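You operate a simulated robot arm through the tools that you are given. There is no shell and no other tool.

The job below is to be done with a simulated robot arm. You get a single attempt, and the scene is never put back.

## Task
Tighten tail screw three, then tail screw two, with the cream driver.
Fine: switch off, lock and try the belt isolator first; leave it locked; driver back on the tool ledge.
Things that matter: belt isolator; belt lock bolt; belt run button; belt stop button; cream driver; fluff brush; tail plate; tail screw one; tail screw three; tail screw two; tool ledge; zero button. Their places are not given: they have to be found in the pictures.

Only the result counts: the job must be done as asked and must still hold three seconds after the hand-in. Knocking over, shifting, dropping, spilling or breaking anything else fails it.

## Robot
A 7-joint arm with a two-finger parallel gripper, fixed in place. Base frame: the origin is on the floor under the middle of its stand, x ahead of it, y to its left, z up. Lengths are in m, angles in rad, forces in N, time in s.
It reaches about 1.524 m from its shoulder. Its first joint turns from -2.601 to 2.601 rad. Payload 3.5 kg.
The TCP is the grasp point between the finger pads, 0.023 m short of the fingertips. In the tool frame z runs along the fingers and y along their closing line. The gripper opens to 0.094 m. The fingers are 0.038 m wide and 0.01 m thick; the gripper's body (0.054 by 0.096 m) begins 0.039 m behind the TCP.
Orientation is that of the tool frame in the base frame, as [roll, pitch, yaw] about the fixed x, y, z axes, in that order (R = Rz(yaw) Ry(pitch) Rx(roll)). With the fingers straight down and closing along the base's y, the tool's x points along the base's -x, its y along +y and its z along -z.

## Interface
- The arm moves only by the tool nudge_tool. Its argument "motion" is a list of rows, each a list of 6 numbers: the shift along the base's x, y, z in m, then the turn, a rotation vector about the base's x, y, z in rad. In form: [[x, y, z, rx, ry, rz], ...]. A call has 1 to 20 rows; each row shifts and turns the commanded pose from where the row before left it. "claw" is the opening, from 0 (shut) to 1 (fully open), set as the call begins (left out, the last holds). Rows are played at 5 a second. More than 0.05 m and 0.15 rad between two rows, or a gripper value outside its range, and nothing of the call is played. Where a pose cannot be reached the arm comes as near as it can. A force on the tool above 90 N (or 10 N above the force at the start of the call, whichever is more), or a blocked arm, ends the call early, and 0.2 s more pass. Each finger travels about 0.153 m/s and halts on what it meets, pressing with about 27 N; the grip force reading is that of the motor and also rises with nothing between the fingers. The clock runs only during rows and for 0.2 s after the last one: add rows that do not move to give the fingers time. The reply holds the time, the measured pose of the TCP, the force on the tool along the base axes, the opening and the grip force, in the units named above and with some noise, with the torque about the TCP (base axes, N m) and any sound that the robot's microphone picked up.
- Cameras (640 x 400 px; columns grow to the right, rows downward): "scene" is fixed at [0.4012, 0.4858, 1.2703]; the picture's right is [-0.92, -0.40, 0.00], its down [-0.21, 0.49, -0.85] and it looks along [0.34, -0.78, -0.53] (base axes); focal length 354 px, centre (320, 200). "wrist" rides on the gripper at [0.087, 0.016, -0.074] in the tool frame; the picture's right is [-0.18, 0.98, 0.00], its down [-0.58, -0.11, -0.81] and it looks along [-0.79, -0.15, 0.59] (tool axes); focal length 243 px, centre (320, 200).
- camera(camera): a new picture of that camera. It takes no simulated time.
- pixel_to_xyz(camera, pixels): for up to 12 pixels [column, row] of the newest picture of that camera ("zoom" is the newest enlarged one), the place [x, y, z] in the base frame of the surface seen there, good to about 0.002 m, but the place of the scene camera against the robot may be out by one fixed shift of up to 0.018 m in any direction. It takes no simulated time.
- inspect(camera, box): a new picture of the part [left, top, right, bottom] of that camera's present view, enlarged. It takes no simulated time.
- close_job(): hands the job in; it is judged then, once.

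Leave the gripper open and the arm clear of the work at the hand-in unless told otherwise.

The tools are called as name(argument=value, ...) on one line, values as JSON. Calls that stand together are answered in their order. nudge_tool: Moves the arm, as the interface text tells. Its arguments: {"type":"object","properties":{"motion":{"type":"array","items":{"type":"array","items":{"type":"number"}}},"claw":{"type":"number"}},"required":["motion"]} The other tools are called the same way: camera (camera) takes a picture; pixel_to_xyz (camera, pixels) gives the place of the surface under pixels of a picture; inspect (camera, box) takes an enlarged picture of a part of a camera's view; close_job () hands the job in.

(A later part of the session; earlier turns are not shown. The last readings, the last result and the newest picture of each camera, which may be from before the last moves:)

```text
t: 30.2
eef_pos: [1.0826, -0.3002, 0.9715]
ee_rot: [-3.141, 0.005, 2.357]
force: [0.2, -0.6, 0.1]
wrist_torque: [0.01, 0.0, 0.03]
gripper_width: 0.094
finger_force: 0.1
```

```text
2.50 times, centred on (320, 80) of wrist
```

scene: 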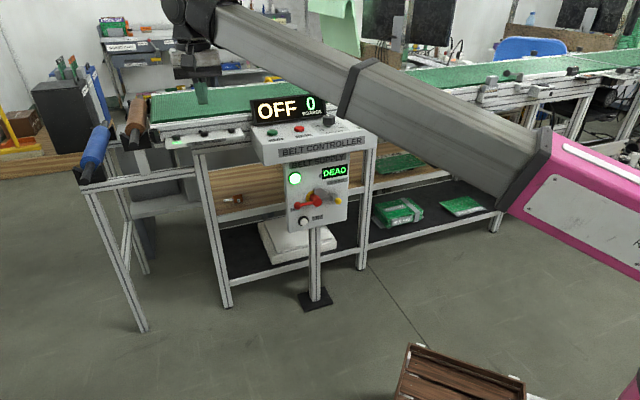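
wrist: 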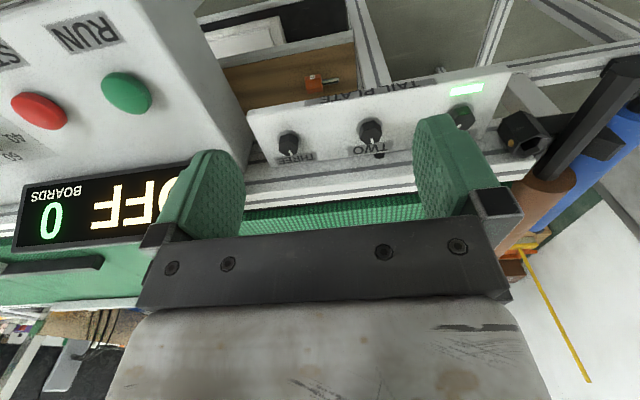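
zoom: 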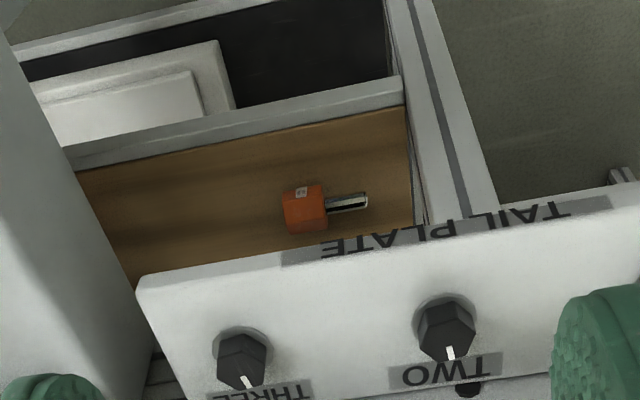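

Now enlarged pictures of each screw head for centre points and hex angles.

inspect(camera="wrist", box=[264, 120, 316, 166])

pixel_to_xyz(camera="zoom", pixels=[[320, 200], [280, 250], [320, 250], [360, 250], [320, 280], [300, 280], [400, 140], [200, 140], [280, 220], [340, 220]])

```text
8.70 times, centred on (290, 143) of wrist
```

zoom: 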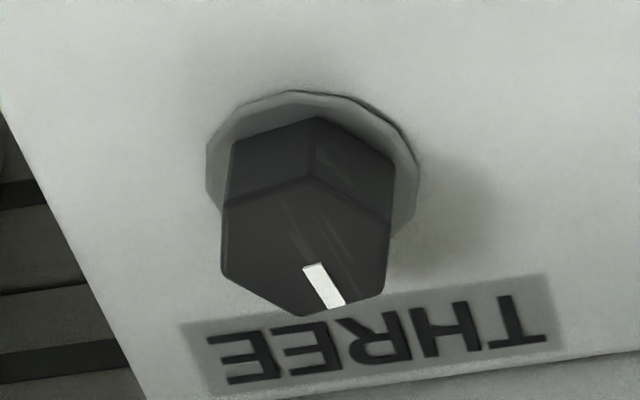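

```text
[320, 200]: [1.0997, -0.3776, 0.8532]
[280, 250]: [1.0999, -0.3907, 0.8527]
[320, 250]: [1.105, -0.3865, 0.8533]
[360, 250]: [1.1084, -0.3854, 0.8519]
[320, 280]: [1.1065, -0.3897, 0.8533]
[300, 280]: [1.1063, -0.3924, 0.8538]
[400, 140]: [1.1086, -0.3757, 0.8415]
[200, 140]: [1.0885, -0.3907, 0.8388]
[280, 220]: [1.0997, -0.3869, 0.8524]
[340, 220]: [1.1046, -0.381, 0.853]
```

inspect(camera="wrist", box=[264, 120, 316, 166])

pixel_to_xyz(camera="zoom", pixels=[[227, 208], [308, 182], [386, 222], [380, 287], [301, 312], [227, 273], [305, 247], [316, 268], [336, 302]])

inspect(camera="wrist", box=[345, 108, 397, 154])

pixel_to_xyz(camera="zoom", pixels=[[320, 200], [300, 250], [320, 250], [340, 250], [320, 280]])

```text
8.70 times, centred on (290, 143) of wrist
```

zoom: 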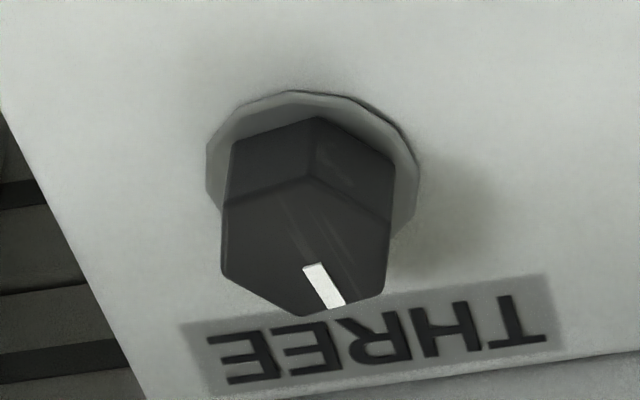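

```text
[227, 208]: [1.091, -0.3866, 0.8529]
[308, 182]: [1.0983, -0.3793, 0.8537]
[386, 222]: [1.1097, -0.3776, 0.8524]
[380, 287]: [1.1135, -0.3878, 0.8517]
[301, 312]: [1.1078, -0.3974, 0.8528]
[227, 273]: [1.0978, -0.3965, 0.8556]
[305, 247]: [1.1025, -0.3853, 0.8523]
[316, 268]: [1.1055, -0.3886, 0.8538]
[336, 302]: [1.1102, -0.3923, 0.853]
```

```text
8.70 times, centred on (371, 131) of wrist
```

zoom: 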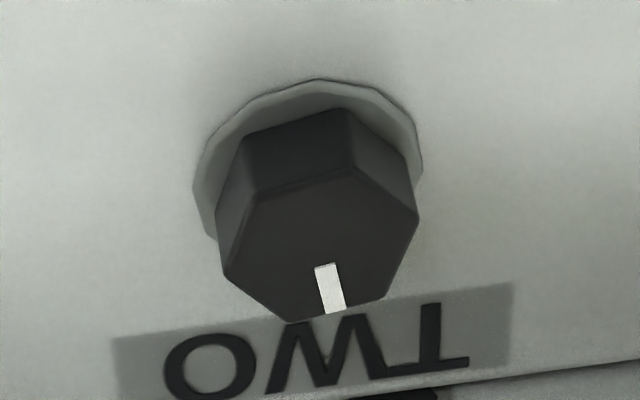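

```text
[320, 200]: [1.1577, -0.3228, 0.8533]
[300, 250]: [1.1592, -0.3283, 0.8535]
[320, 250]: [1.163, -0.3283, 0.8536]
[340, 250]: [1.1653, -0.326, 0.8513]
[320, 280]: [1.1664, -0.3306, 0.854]
```

pixel_to_xyz(camera="zoom", pixels=[[254, 200], [354, 173], [412, 216], [384, 295], [291, 316], [228, 267], [320, 246], [326, 268], [336, 306]])

inspect(camera="wrist", box=[435, 95, 487, 141])

```text
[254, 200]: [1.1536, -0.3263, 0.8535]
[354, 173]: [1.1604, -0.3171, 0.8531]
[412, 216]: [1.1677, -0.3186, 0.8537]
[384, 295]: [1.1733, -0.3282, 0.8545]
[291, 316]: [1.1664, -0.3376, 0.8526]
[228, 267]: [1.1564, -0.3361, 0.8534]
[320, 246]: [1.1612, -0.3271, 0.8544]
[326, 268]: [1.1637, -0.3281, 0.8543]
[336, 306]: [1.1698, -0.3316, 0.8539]
```

```text
8.70 times, centred on (461, 118) of wrist
```

zoom: 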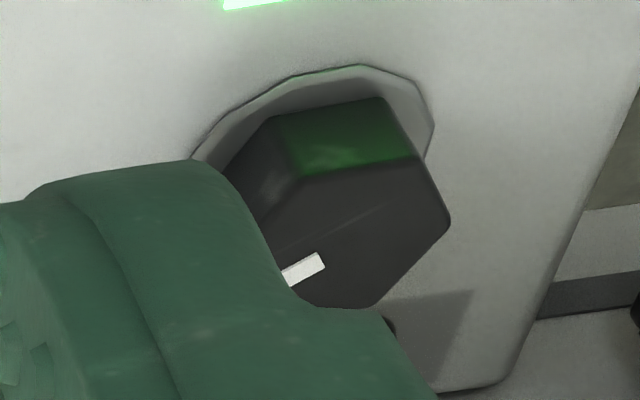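

Screw three's head centre is (1.103,-0.3875) with its top at 0.853. Screw two's is (1.163,-0.327). Both hexes have vertices at about -3 to -5° and marks at about -32°. Next I check the height of the controller display, then travel at safe height to view the driver on the ledge.

pixel_to_xyz(camera="wrist", pixels=[[170, 175], [150, 235], [60, 255], [175, 200], [245, 165], [240, 100], [125, 92], [30, 195], [520, 135], [610, 80], [545, 190], [300, 170]])

nudge_tool(motion=[[-0.0269, 0.0269, 0.0157, 0, 0, 0], [-0.0269, 0.0269, 0.0157, 0, 0, 0], [-0.0269, 0.0269, 0.0157, 0, 0, 0], [-0.0269, 0.0269, 0.0157, 0, 0, 0], [-0.0269, 0.0269, 0.0157, 0, 0, 0], [-0.0338, -0.0338, 0, 0, 0, 0], [-0.0338, -0.0338, 0, 0, 0, 0], [-0.0338, -0.0338, 0, 0, 0, 0], [-0.0338, -0.0338, 0, 0, 0, 0], [-0.0338, -0.0338, 0, 0, 0, 0], [-0.0338, -0.0338, 0, 0, 0, 0], [-0.0338, -0.0338, 0, 0, 0, 0], [-0.0338, -0.0338, 0, 0, 0, 0], [-0.0338, -0.0338, 0, 0, 0, 0]], claw=1)

```text
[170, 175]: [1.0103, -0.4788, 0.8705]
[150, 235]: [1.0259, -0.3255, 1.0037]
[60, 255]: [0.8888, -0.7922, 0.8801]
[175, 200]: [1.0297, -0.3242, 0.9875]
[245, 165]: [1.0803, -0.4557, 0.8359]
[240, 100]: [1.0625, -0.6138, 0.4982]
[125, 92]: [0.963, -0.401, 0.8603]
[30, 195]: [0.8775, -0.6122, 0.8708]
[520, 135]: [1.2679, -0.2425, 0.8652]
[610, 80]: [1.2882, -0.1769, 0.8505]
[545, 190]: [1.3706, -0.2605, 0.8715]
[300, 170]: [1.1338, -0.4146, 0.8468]
```

```text
t: 33.2
eef_pos: [0.642, -0.4647, 1.048]
ee_rot: [3.141, 0.005, 2.358]
force: [-1.2, 0.4, 0.4]
wrist_torque: [-0.01, 0.01, 0.0]
gripper_width: 0.0938
finger_force: 0.1
```

The display base is at z≈0.87 and u≤0.38, well away from the screws. Continuing along at z=1.05 toward the tool ledge.

nudge_tool(motion=[[-0.0338, -0.0338, 0, 0, 0, 0], [-0.0338, -0.0338, 0, 0, 0, 0], [-0.0338, -0.0338, 0, 0, 0, 0], [-0.0338, -0.0338, 0, 0, 0, 0], [-0.0338, -0.0338, 0, 0, 0, 0], [-0.0338, -0.0338, 0, 0, 0, 0], [-0.0338, -0.0338, 0, 0, 0, 0], [-0.0338, -0.0338, 0, 0, 0, 0], [0, 0, 0, 0, 0, 0], [0, 0, 0, 0, 0, 0]], claw=1)

camera(camera="wrist")

camera(camera="scene")

```text
t: 35.4
eef_pos: [0.3729, -0.736, 1.0493]
ee_rot: [-3.141, 0.005, 2.357]
force: [0.3, -0.9, 0.4]
wrist_torque: [0.0, -0.02, 0.01]
gripper_width: 0.0941
finger_force: 0.1
```

```text
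taken
```

wrist: 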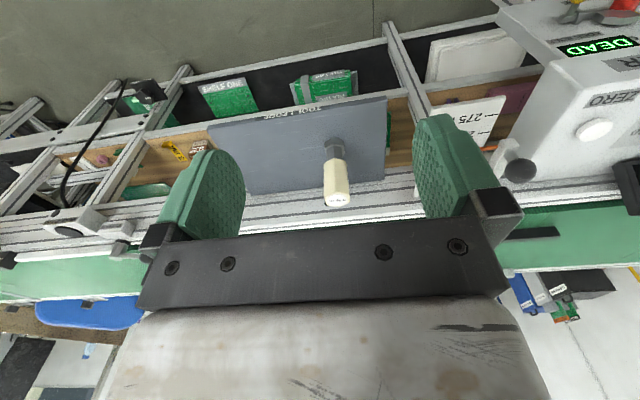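

```text
taken
```

scene: 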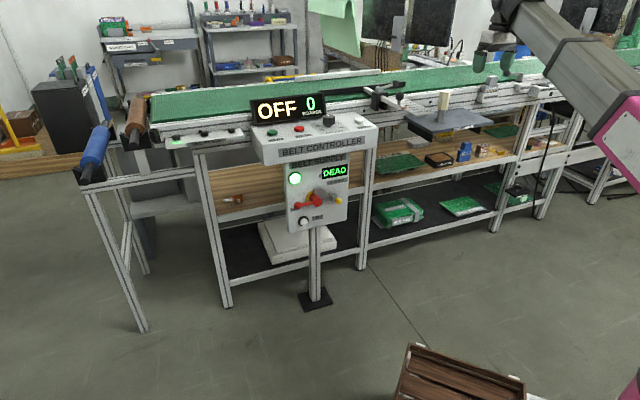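

The cream driver stands on the tool ledge at wrist px (337,175). I'll zoom in to measure it and its surroundings.

inspect(camera="wrist", box=[296, 125, 376, 220])

pixel_to_xyz(camera="wrist", pixels=[[338, 203], [335, 192], [337, 175], [334, 155], [335, 148], [334, 138], [320, 150], [300, 180], [360, 180], [518, 170], [230, 150], [384, 140]])

inspect(camera="wrist", box=[240, 80, 560, 230])

```text
4.21 times, centred on (336, 172) of wrist
```

zoom: 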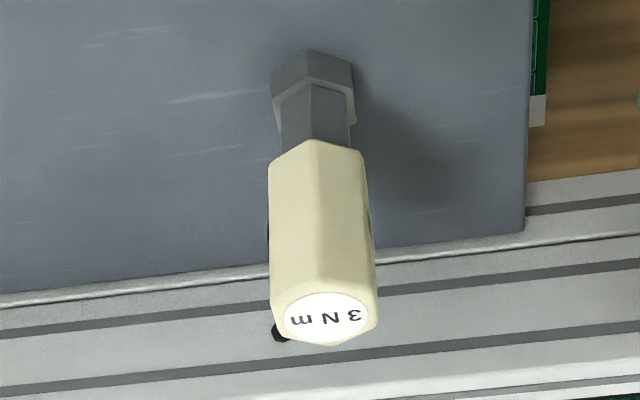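

```text
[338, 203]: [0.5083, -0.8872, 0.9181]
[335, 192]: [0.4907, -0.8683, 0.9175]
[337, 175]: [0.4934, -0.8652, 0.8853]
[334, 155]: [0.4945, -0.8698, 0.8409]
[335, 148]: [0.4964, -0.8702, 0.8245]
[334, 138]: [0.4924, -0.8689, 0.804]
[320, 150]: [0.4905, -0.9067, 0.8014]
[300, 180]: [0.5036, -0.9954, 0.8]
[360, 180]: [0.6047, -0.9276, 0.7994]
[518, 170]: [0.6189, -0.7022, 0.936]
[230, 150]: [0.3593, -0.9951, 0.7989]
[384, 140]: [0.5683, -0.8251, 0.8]
```

```text
2.00 times, centred on (400, 155) of wrist
```

zoom: 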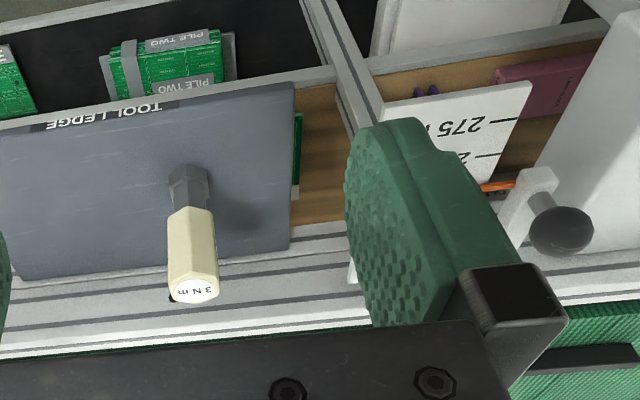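

inspect(camera="wrist", box=[318, 185, 358, 210])

inspect(camera="wrist", box=[312, 130, 362, 162])

```text
16.00 times, centred on (338, 198) of wrist
```

zoom: 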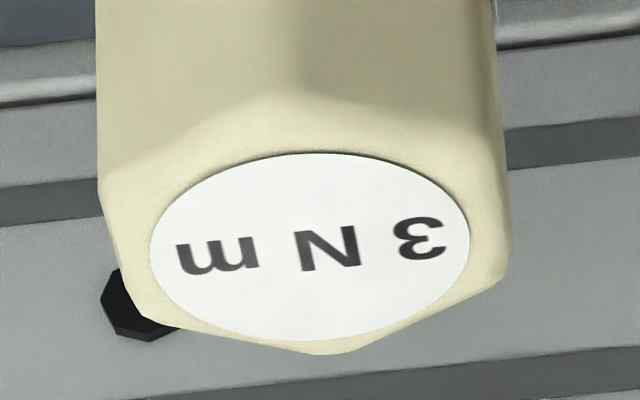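

```text
12.50 times, centred on (337, 146) of wrist
```

zoom: 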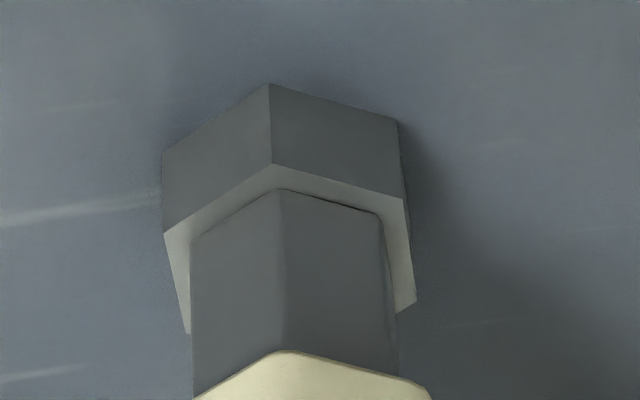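

pixel_to_xyz(camera="zoom", pixels=[[270, 88], [272, 160], [172, 232], [398, 202], [273, 172], [270, 130], [176, 190], [392, 170], [285, 330], [410, 295]])

inspect(camera="wrist", box=[318, 185, 358, 210])

pixel_to_xyz(camera="zoom", pixels=[[310, 247], [155, 250], [466, 245], [310, 157], [310, 336], [130, 290], [320, 349], [490, 270], [320, 130], [200, 145], [450, 150]])

```text
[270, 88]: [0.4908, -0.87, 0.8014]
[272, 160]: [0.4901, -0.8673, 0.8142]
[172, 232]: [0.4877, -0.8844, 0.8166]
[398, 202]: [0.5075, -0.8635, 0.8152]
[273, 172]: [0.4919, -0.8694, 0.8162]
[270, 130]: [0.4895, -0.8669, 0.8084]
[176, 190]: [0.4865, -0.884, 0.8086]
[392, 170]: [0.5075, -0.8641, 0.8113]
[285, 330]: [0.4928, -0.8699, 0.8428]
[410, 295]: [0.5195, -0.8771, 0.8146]
```

```text
16.00 times, centred on (338, 198) of wrist
```

zoom: 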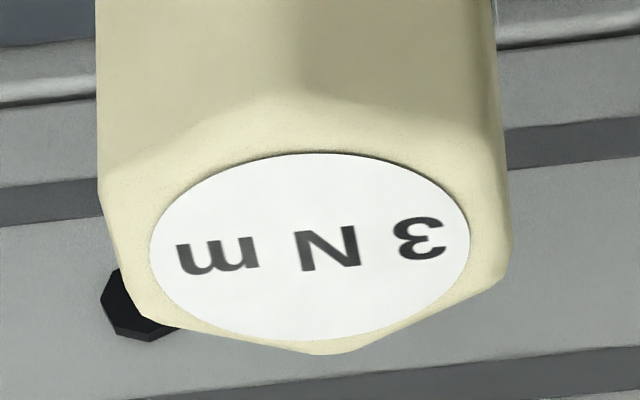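

```text
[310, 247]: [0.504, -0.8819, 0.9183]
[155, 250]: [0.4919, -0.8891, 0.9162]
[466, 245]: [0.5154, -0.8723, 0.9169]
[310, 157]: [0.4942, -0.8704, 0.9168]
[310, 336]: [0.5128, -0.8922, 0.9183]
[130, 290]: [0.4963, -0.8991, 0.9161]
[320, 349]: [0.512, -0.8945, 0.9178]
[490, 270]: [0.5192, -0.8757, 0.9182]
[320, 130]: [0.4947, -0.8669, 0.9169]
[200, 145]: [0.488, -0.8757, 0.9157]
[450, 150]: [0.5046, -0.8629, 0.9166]
```

The driver axis is at about (0.5036,-0.8812), with top z=0.9175, ledge z=0.800, and its flats facing the fingers' closing line. I'll move above it and come down to just over its top.

nudge_tool(motion=[[0.02602, -0.02852, 0, 0, 0, 0], [0.02602, -0.02852, 0, 0, 0, 0], [0.02602, -0.02852, 0, 0, 0, 0], [0.02602, -0.02852, 0, 0, 0, 0], [0.02602, -0.02852, 0, 0, 0, 0], [0, 0, -0.03, 0, 0, 0], [0, 0, -0.03, 0, 0, 0], [0, 0, -0.025, 0, 0, 0], [0, 0, 0, 0, 0, 0], [0, 0, 0, 0, 0, 0]], claw=1)

camera(camera="wrist")

inspect(camera="scene", box=[400, 50, 500, 140])

```text
t: 37.6
eef_pos: [0.5026, -0.883, 0.9645]
ee_rot: [-3.14, 0.007, 2.355]
force: [0.1, 0.3, 0.4]
wrist_torque: [-0.03, -0.04, 0.0]
gripper_width: 0.094
finger_force: 0.0
```

```text
taken
```

wrist: 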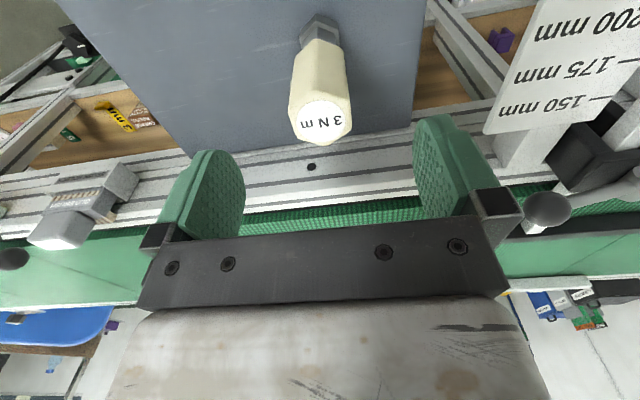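

```text
4.44 times, centred on (450, 95) of scene
```

zoom: 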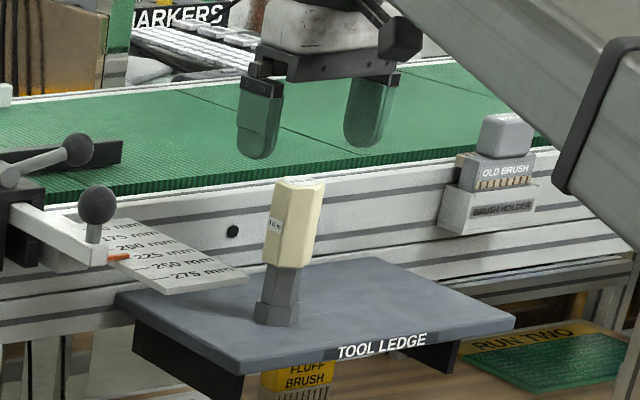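

inspect(camera="wrist", box=[276, 80, 366, 150])

pixel_to_xyz(camera="wrist", pixels=[[321, 115], [303, 118], [340, 114], [321, 102], [321, 128], [292, 116], [351, 105], [352, 128], [323, 146], [298, 136], [293, 100]])

```text
5.71 times, centred on (321, 115) of wrist
```

zoom: 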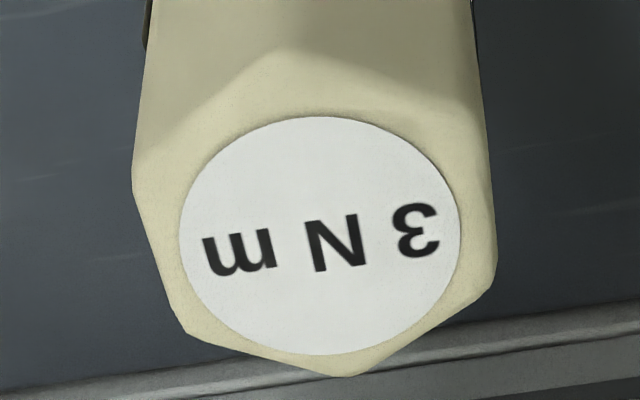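

```text
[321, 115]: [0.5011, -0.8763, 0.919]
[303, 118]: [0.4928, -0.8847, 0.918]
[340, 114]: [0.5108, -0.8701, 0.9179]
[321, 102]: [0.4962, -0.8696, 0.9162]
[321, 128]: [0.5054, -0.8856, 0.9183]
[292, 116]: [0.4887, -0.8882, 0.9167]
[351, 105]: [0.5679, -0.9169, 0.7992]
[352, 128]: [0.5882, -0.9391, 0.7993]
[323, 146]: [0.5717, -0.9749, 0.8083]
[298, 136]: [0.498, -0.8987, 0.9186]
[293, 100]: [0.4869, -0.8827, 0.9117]
```

The driver's axis agrees with the grasp centre within ~1 mm, and its flats face the pads. I'll descend to grasp height (TCP z 0.888) and then close.

nudge_tool(motion=[[0, 0, -0.026, 0, 0, 0], [0, 0, -0.026, 0, 0, 0], [0, 0, -0.025, 0, 0, 0], [0, 0, 0, 0, 0, 0], [0, 0, 0, 0, 0, 0]], claw=1)

camera(camera="wrist")

inspect(camera="scene", box=[400, 50, 500, 140])

```text
t: 38.8
eef_pos: [0.5038, -0.883, 0.8885]
ee_rot: [-3.142, 0.006, 2.355]
force: [-0.4, 0.0, 0.4]
wrist_torque: [-0.02, -0.01, -0.01]
gripper_width: 0.0942
finger_force: 0.1
```

```text
taken
```

wrist: 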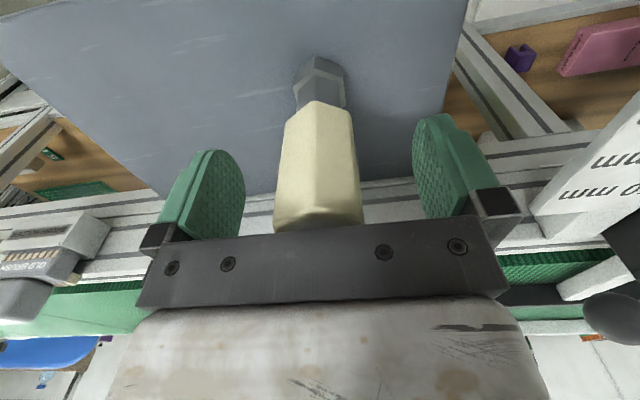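

```text
4.44 times, centred on (450, 95) of scene
```

zoom: 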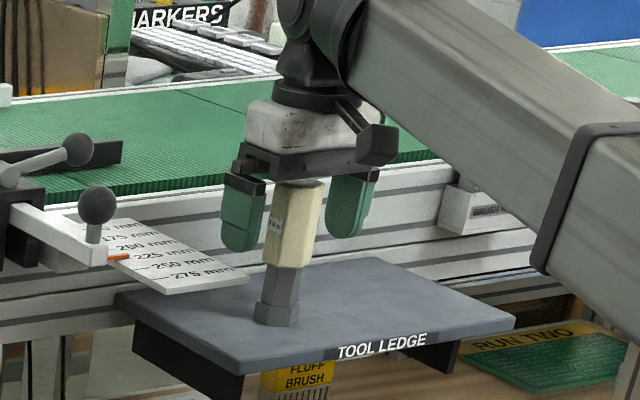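

The fingers straddle the driver. Now I close the gripper.

nudge_tool(motion=[[0, 0, 0, 0, 0, 0], [0, 0, 0, 0, 0, 0], [0, 0, 0, 0, 0, 0], [0, 0, 0, 0, 0, 0]], claw=0)

camera(camera="wrist")

```text
t: 39.8
eef_pos: [0.5028, -0.883, 0.8889]
ee_rot: [-3.141, 0.005, 2.356]
force: [-0.5, -0.1, -0.6]
wrist_torque: [0.0, -0.01, 0.03]
gripper_width: 0.0358
finger_force: 27.2
```

```text
taken
```

wrist: 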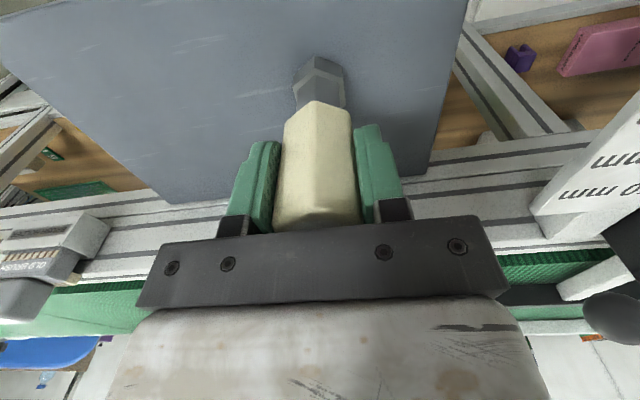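

The driver is gripped (width 0.0358). I'll lift it straight up and check.

nudge_tool(motion=[[0, 0, 0.01, 0, 0, 0], [0, 0, 0.02, 0, 0, 0], [0, 0, 0.03, 0, 0, 0], [0, 0, 0.035, 0, 0, 0], [0, 0, 0.035, 0, 0, 0], [0, 0, 0.03, 0, 0, 0], [0, 0, 0, 0, 0, 0]], claw=0)

camera(camera="wrist")

inspect(camera="scene", box=[380, 0, 520, 140])

```text
t: 41.4
eef_pos: [0.5043, -0.8847, 1.049]
ee_rot: [-3.14, 0.005, 2.356]
force: [1.1, -0.7, -1.6]
wrist_torque: [0.03, 0.02, -0.01]
gripper_width: 0.0359
finger_force: 26.8
```

```text
taken
```

wrist: 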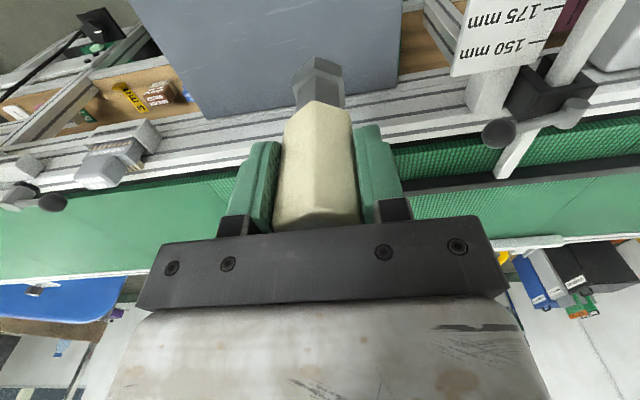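

```text
2.86 times, centred on (450, 70) of scene
```

zoom: 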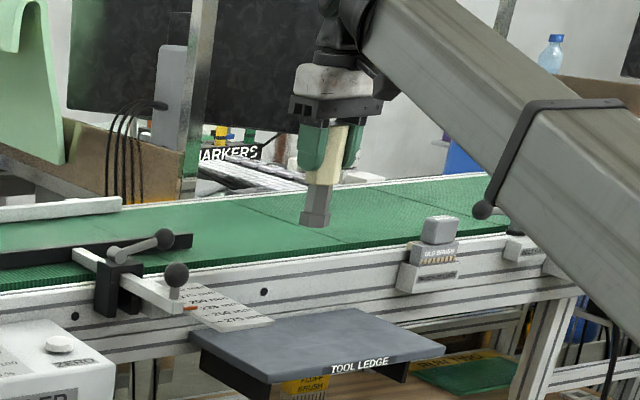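

The driver is held well (socket bottom at z≈0.96). I'll back out, rise slightly, and travel along the front of the belt toward the tail plate.

nudge_tool(motion=[[-0.0318, 0.0318, 0.008, 0, 0, 0], [-0.0318, 0.0318, 0.008, 0, 0, 0], [-0.0318, 0.0318, 0.008, 0, 0, 0], [-0.0318, 0.0318, 0.008, 0, 0, 0], [0.03215, 0.03215, 0, 0, 0, 0], [0.03215, 0.03215, 0, 0, 0, 0], [0.03215, 0.03215, 0, 0, 0, 0], [0.03215, 0.03215, 0, 0, 0, 0], [0.03215, 0.03215, 0, 0, 0, 0], [0.03215, 0.03215, 0, 0, 0, 0], [0.03215, 0.03215, 0, 0, 0, 0], [0.03215, 0.03215, 0, 0, 0, 0], [0.03215, 0.03215, 0, 0, 0, 0], [0.03215, 0.03215, 0, 0, 0, 0], [0.03215, 0.03215, 0, 0, 0, 0], [0.03215, 0.03215, 0, 0, 0, 0], [0.03215, 0.03215, 0, 0, 0, 0], [0.03215, 0.03215, 0, 0, 0, 0], [0.03215, 0.03215, 0, 0, 0, 0], [0.03215, 0.03215, 0, 0, 0, 0]], claw=0)

camera(camera="wrist")

```text
t: 42.6
eef_pos: [0.403, -0.7291, 1.0807]
ee_rot: [-3.136, 0.02, 2.366]
force: [7.2, -1.6, -10.2]
wrist_torque: [-0.56, 0.31, -0.52]
gripper_width: 0.036
finger_force: 27.0
stopped in row 6: the force on the tool passed its limit at 92 N (the readings are from after the stop); the commanded pose is now the measured one
```

```text
taken
```

wrist: 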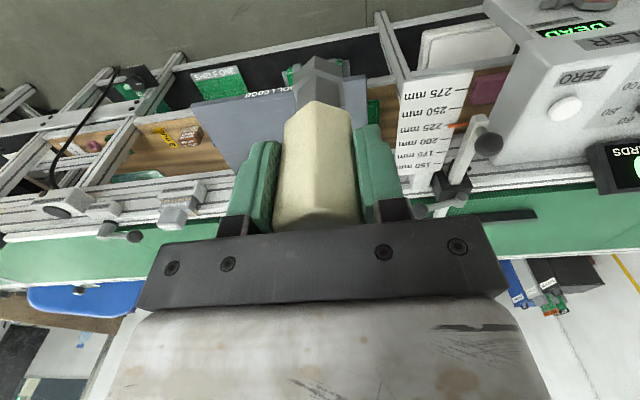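

The move stopped early at 92 N. I'll look at the scene to see what was touched before moving again.

camera(camera="scene")

inspect(camera="scene", box=[380, 0, 620, 150])

inspect(camera="wrist", box=[220, 30, 440, 240])

```text
taken
```

scene: 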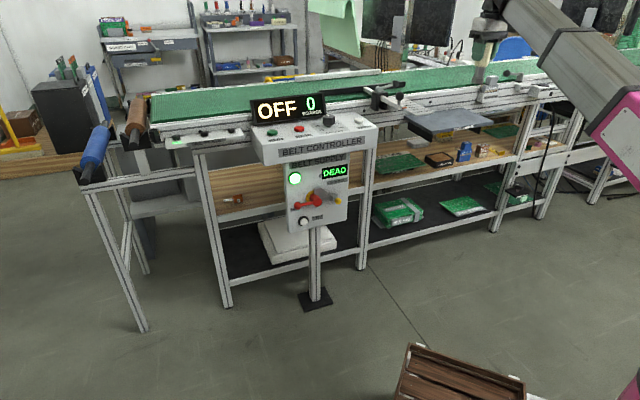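

```text
2.67 times, centred on (500, 75) of scene
```

zoom: 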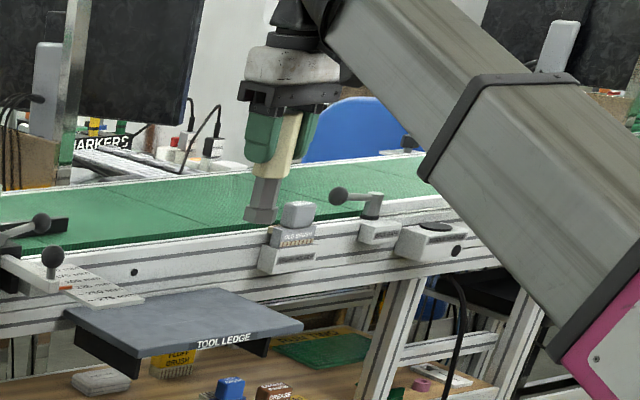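

```text
1.90 times, centred on (330, 135) of wrist
```

zoom: 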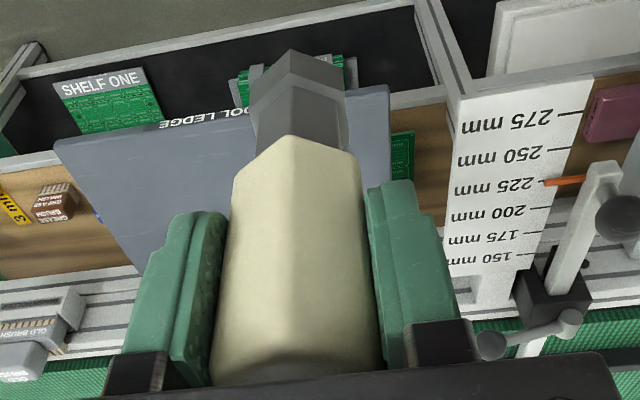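

Nothing appears touched in the pictures, and the driver is still seated in the grip. I'll hold still for a moment to read settled forces.

nudge_tool(motion=[[0, 0, 0, 0, 0, 0], [0, 0, 0, 0, 0, 0], [0, 0, 0, 0, 0, 0]], claw=0)

camera(camera="wrist")

```text
t: 43.4
eef_pos: [0.4034, -0.7286, 1.0806]
ee_rot: [-3.134, 0.021, 2.37]
force: [6.3, -4.2, -17.2]
wrist_torque: [-0.94, -0.17, -0.29]
gripper_width: 0.0357
finger_force: 26.8
```

```text
taken
```

wrist: 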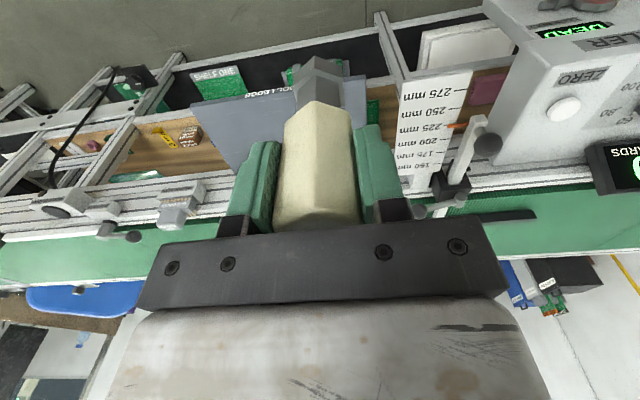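

There is a lasting contact of about 17 N pushing down on the tool, most likely the wrist camera block touching the arm's own forearm, since I rose while pulling in. I'll go back down and slightly away from the base.

nudge_tool(motion=[[0.005, -0.01, -0.01, 0, 0, 0], [0.005, -0.01, -0.01, 0, 0, 0], [0.005, -0.01, -0.01, 0, 0, 0], [0, 0, 0, 0, 0, 0], [0, 0, 0, 0, 0, 0]], claw=0)

inspect(camera="scene", box=[420, 0, 580, 120])

```text
t: 44.6
eef_pos: [0.4181, -0.7579, 1.0509]
ee_rot: [-3.137, 0.019, 2.368]
force: [0.1, 0.4, -2.0]
wrist_torque: [-0.04, -0.01, -0.02]
gripper_width: 0.036
finger_force: 26.8
```

```text
3.33 times, centred on (500, 60) of scene
```

zoom: 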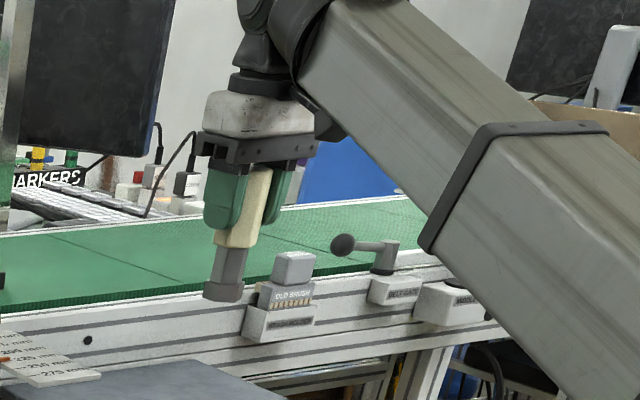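

The force is gone, so it was the arm's own link. I'll straighten the small tilt picked up, move a bit further out from the base, and travel along to in front of screw three with a smooth path.

nudge_tool(motion=[[0.0106, -0.0106, -0.005, 0.0066, 0.0035, -0.006], [0.0106, -0.0106, -0.005, 0.0066, 0.0035, -0.006], [0.015, 0.015, 0, 0, 0, 0], [0.025, 0.025, 0, 0, 0, 0], [0.031, 0.031, 0, 0, 0, 0], [0.031, 0.031, 0, 0, 0, 0], [0.031, 0.031, 0, 0, 0, 0], [0.031, 0.031, 0, 0, 0, 0], [0.031, 0.031, 0, 0, 0, 0], [0.031, 0.031, 0, 0, 0, 0], [0, 0, 0, 0, 0, 0]], claw=0)

camera(camera="wrist")

camera(camera="scene")

```text
t: 47.0
eef_pos: [0.6674, -0.5525, 1.0387]
ee_rot: [-3.14, 0.003, 2.356]
force: [-0.3, -0.5, -2.4]
wrist_torque: [0.03, -0.02, -0.01]
gripper_width: 0.0358
finger_force: 26.9
```

```text
taken
```

wrist: 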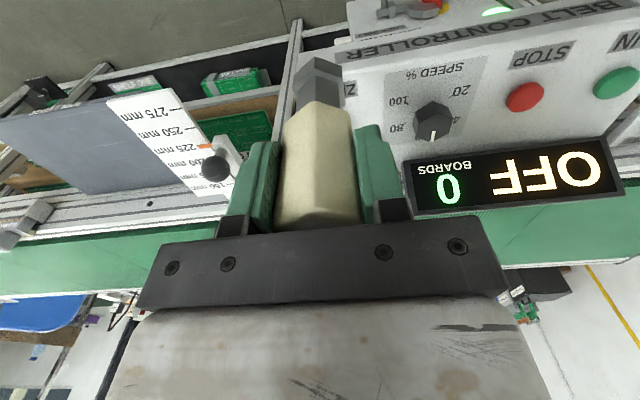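

```text
taken
```

scene: 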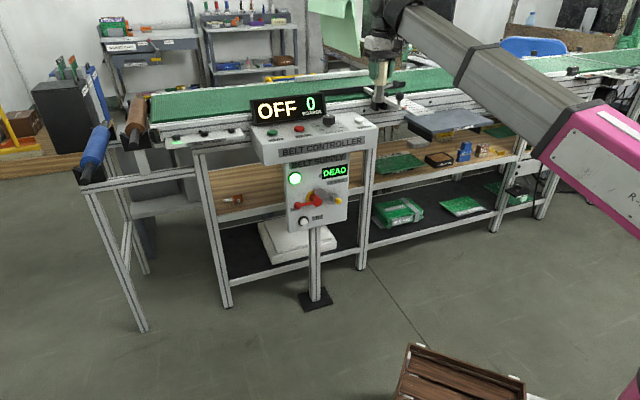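

Smooth and no contact. I'll continue to in front of screw three while turning the gripper +0.74 rad, so the socket's hex matches the screw's hex.

nudge_tool(motion=[[0.02, 0.02, 0, 0, 0, 0.05], [0.03024, 0.03024, 0, 0, 0, 0.07], [0.03024, 0.03024, 0, 0, 0, 0.08], [0.03024, 0.03024, 0, 0, 0, 0.08], [0.03024, 0.03024, 0, 0, 0, 0.08], [0.03024, 0.03024, 0, 0, 0, 0.08], [0.03024, 0.03024, 0, 0, 0, 0.08], [0.03024, 0.03024, 0, 0, 0, 0.08], [0.03024, 0.03024, 0, 0, 0, 0.0735], [0.03024, 0.03024, 0, 0, 0, 0.07], [0.01024, 0.01024, 0, 0, 0, 0], [0, 0, 0, 0, 0, 0]], claw=0)

camera(camera="wrist")

camera(camera="scene")

```text
t: 49.6
eef_pos: [0.9693, -0.25, 1.0426]
ee_rot: [-3.14, 0.003, 3.1]
force: [-0.5, 0.6, -2.0]
wrist_torque: [0.0, 0.01, 0.01]
gripper_width: 0.0355
finger_force: 27.1
```

```text
taken
```

wrist: 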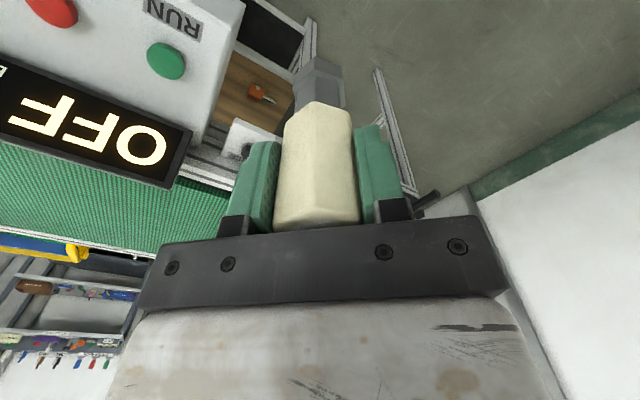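

```text
taken
```

scene: 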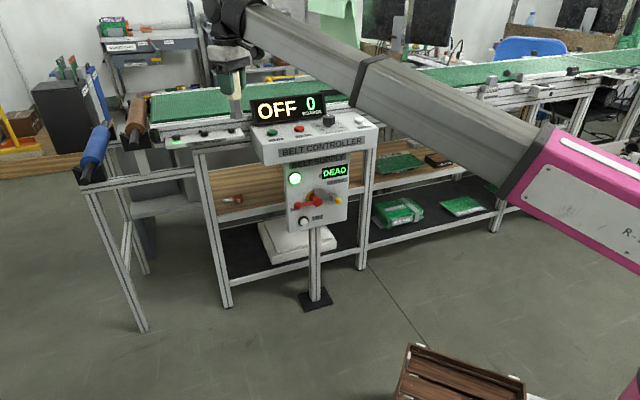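

The gripper turned without trouble (yaw 3.10). I'll measure where the socket sits relative to the tool with the wrist camera.

inspect(camera="wrist", box=[280, 50, 360, 110])

pixel_to_xyz(camera="wrist", pixels=[[318, 60], [298, 75], [340, 70], [318, 80], [319, 95], [305, 95], [335, 92], [318, 110], [318, 150], [295, 150], [340, 150]])

```text
6.67 times, centred on (320, 80) of wrist
```

zoom: 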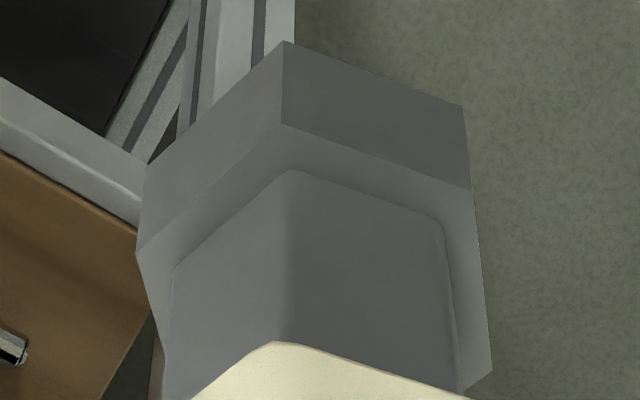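

```text
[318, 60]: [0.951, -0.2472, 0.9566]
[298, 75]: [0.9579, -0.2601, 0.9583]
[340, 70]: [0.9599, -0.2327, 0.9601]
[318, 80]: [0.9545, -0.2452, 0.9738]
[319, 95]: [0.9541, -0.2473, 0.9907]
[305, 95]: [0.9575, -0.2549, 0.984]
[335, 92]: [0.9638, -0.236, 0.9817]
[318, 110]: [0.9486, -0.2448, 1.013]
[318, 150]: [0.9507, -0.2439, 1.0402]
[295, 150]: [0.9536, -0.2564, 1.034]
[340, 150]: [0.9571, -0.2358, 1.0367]
```

The socket is centred between the pads, with its front vertex on the tool's x axis, so the axis offset is under 1 mm. Now I move in above screw three at (1.104,-0.3875) and come down to ~25 mm above the head.

nudge_tool(motion=[[0.0227, -0.0226, 0, 0, 0, 0], [0.0227, -0.0226, 0, 0, 0, 0], [0.0227, -0.0226, 0, 0, 0, 0], [0.0227, -0.0226, 0, 0, 0, 0], [0.0227, -0.0226, 0, 0, 0, 0], [0.0227, -0.0226, 0, 0, 0, 0], [0, 0, -0.025, 0, 0, 0], [0, 0, -0.025, 0, 0, 0], [0, 0, -0.025, 0, 0, 0], [0, 0, 0, 0, 0, 0], [0, 0, 0, 0, 0, 0]], claw=0)

camera(camera="wrist")

inspect(camera="scene", box=[190, 80, 270, 150])

```text
t: 52.0
eef_pos: [1.1059, -0.3885, 0.9658]
ee_rot: [-3.14, 0.005, 3.099]
force: [-0.5, -0.2, -1.3]
wrist_torque: [0.01, 0.02, 0.0]
gripper_width: 0.0358
finger_force: 27.0
```

```text
taken
```

wrist: 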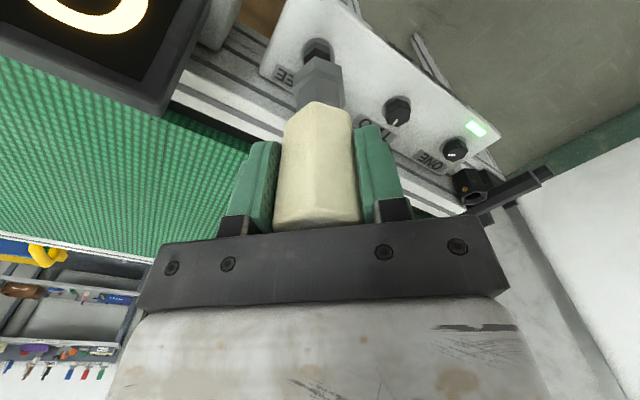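

```text
5.71 times, centred on (230, 115) of scene
```

zoom: 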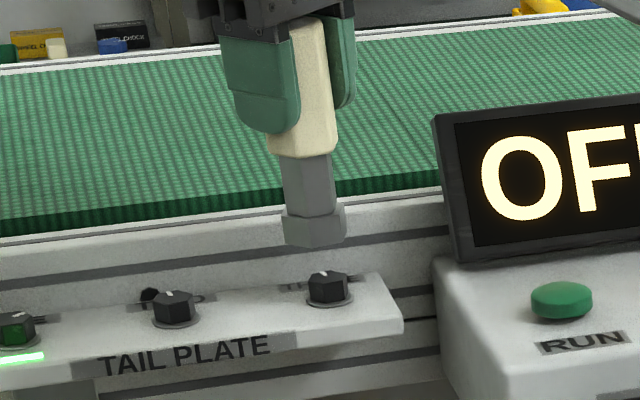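

The socket is above screw three. I'll zoom in from both cameras to check the lateral alignment before lowering.

inspect(camera="scene", box=[214, 100, 250, 140])

pixel_to_xyz(camera="zoom", pixels=[[250, 180], [330, 180], [420, 180], [300, 330], [340, 330], [380, 330], [340, 310], [320, 360]])

inspect(camera="wrist", box=[280, 25, 360, 105])

```text
10.00 times, centred on (232, 120) of scene
```

zoom: 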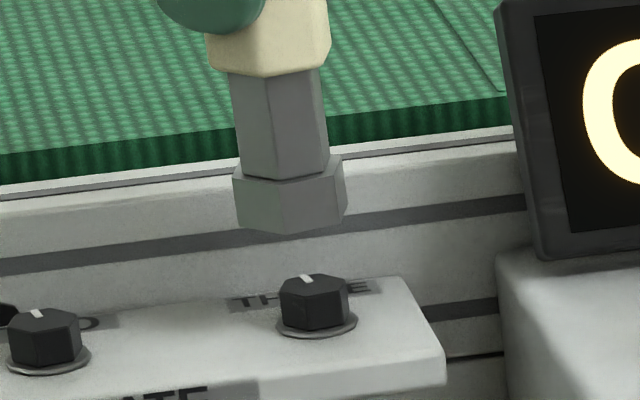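

```text
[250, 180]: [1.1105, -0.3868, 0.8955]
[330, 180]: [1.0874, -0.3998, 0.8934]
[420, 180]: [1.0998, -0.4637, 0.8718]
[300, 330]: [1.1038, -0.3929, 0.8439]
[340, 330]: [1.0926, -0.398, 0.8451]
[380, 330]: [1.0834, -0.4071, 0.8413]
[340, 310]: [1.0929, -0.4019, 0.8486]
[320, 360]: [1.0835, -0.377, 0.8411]
```

```text
5.00 times, centred on (320, 65) of wrist
```

zoom: 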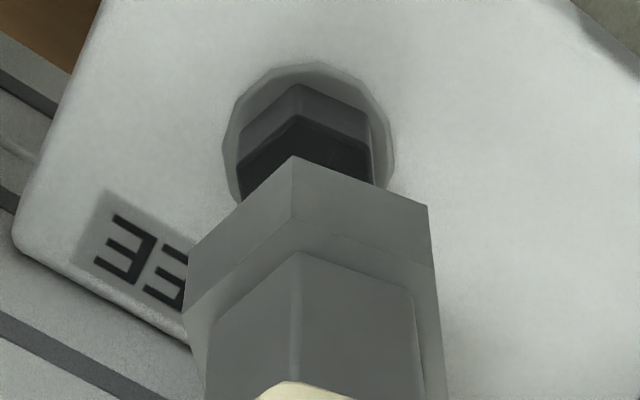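

The hexes look parallel. The two cameras disagree by a few mm on the lateral offset, so I'll look closer from the scene camera.

inspect(camera="scene", box=[220, 110, 240, 135])

inspect(camera="wrist", box=[300, 35, 340, 65])

```text
16.00 times, centred on (230, 122) of scene
```

zoom: 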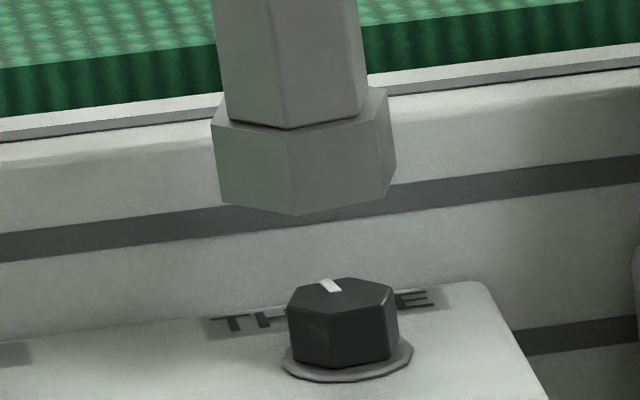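

```text
13.33 times, centred on (320, 50) of wrist
```

zoom: 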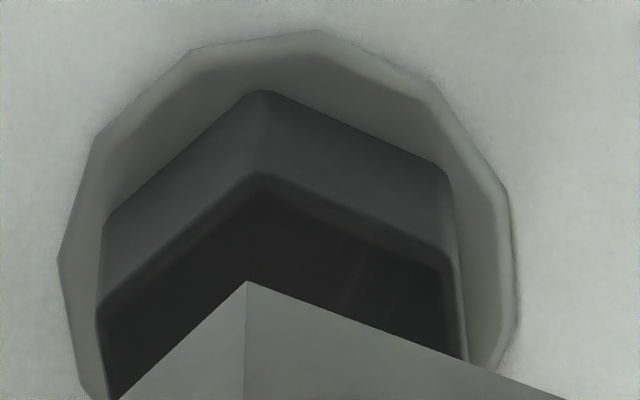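

Working through both views, the screw axis lies about 2.5 mm toward -x and 1.3 mm toward -y of the socket axis. I'll correct by that and lower 14 mm (still ~10 mm above the head), then check again.

nudge_tool(motion=[[-0.0025, -0.0013, 0, 0, 0, 0], [0, 0, -0.007, 0, 0, 0], [0, 0, -0.007, 0, 0, 0], [0, 0, 0, 0, 0, 0], [0, 0, 0, 0, 0, 0]], claw=0)

inspect(camera="scene", box=[220, 110, 240, 135])

inspect(camera="wrist", box=[290, 30, 350, 75])

```text
t: 53.2
eef_pos: [1.1009, -0.3886, 0.9521]
ee_rot: [-3.14, 0.003, 3.098]
force: [-1.0, 0.9, -2.0]
wrist_torque: [0.0, -0.02, -0.01]
gripper_width: 0.0361
finger_force: 27.2
```

```text
16.00 times, centred on (230, 122) of scene
```

zoom: 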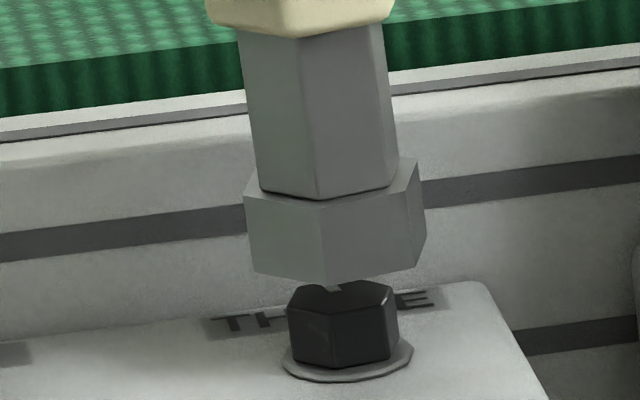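

```text
8.89 times, centred on (320, 52) of wrist
```

zoom: 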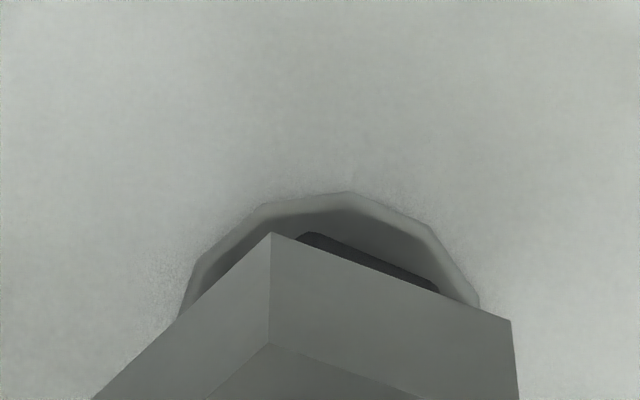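

The correction slightly overshot. The screw now seems ~1.3 mm toward +x and 0.7 mm toward +y of the socket. I'll nudge by that and let it settle.

nudge_tool(motion=[[0.0013, 0.0007, 0, 0, 0, 0], [0, 0, 0, 0, 0, 0], [0, 0, 0, 0, 0, 0], [0, 0, 0, 0, 0, 0]], claw=0)

inspect(camera="scene", box=[220, 110, 240, 135])

inspect(camera="wrist", box=[290, 30, 350, 75])

```text
t: 54.2
eef_pos: [1.1025, -0.3879, 0.9528]
ee_rot: [-3.141, 0.003, 3.1]
force: [0.6, -0.6, -1.2]
wrist_torque: [0.02, 0.0, -0.02]
gripper_width: 0.0359
finger_force: 27.4
```

```text
16.00 times, centred on (230, 122) of scene
```

zoom: 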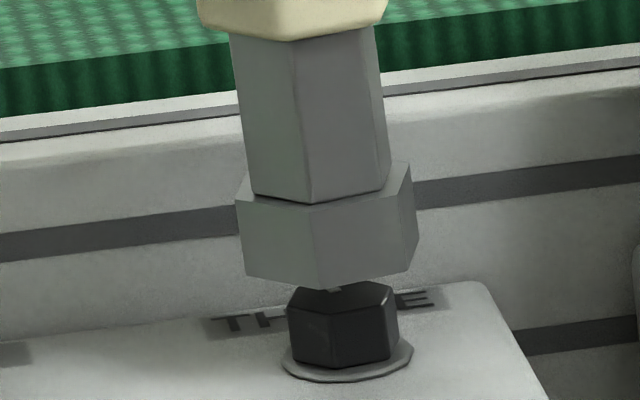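

```text
8.89 times, centred on (320, 52) of wrist
```

zoom: 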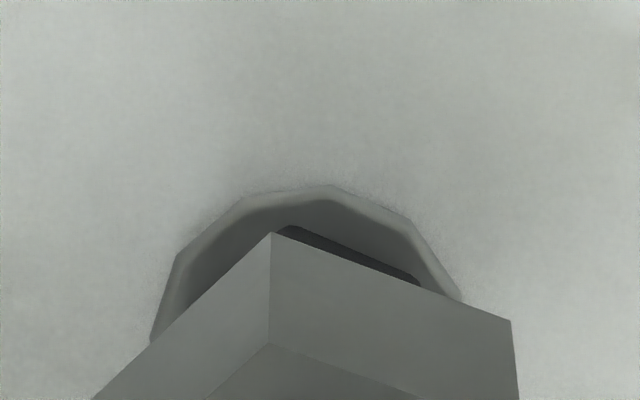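

Very near alignment now. The remaining offset is around 0.8 mm toward -y. I'll correct and lower slowly to just past the top of the head, watching the force.

nudge_tool(motion=[[0.0002, -0.0008, 0, 0, 0, 0], [0, 0, -0.003, 0, 0, 0], [0, 0, -0.003, 0, 0, 0], [0, 0, -0.003, 0, 0, 0], [0, 0, -0.003, 0, 0, 0], [0, 0, -0.002, 0, 0, 0], [0, 0, 0, 0, 0, 0], [0, 0, 0, 0, 0, 0]], claw=0)

inspect(camera="scene", box=[220, 110, 240, 135])

inspect(camera="wrist", box=[290, 30, 350, 75])

```text
t: 56.0
eef_pos: [1.1023, -0.3884, 0.9363]
ee_rot: [-3.139, 0.002, 3.1]
force: [-0.6, -0.4, -2.0]
wrist_torque: [-0.03, 0.0, 0.01]
gripper_width: 0.0359
finger_force: 27.1
```

```text
16.00 times, centred on (230, 122) of scene
```

zoom: 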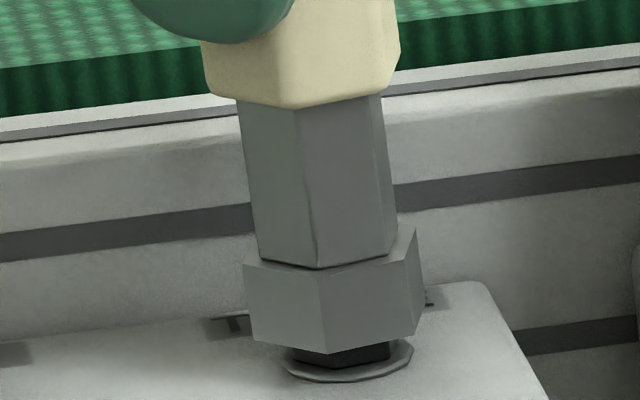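

```text
8.89 times, centred on (320, 52) of wrist
```

zoom: 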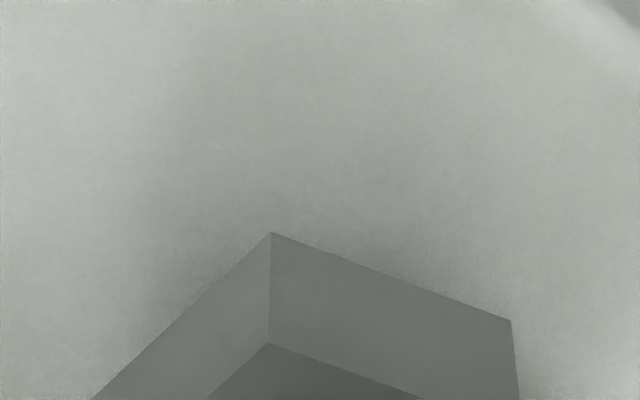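

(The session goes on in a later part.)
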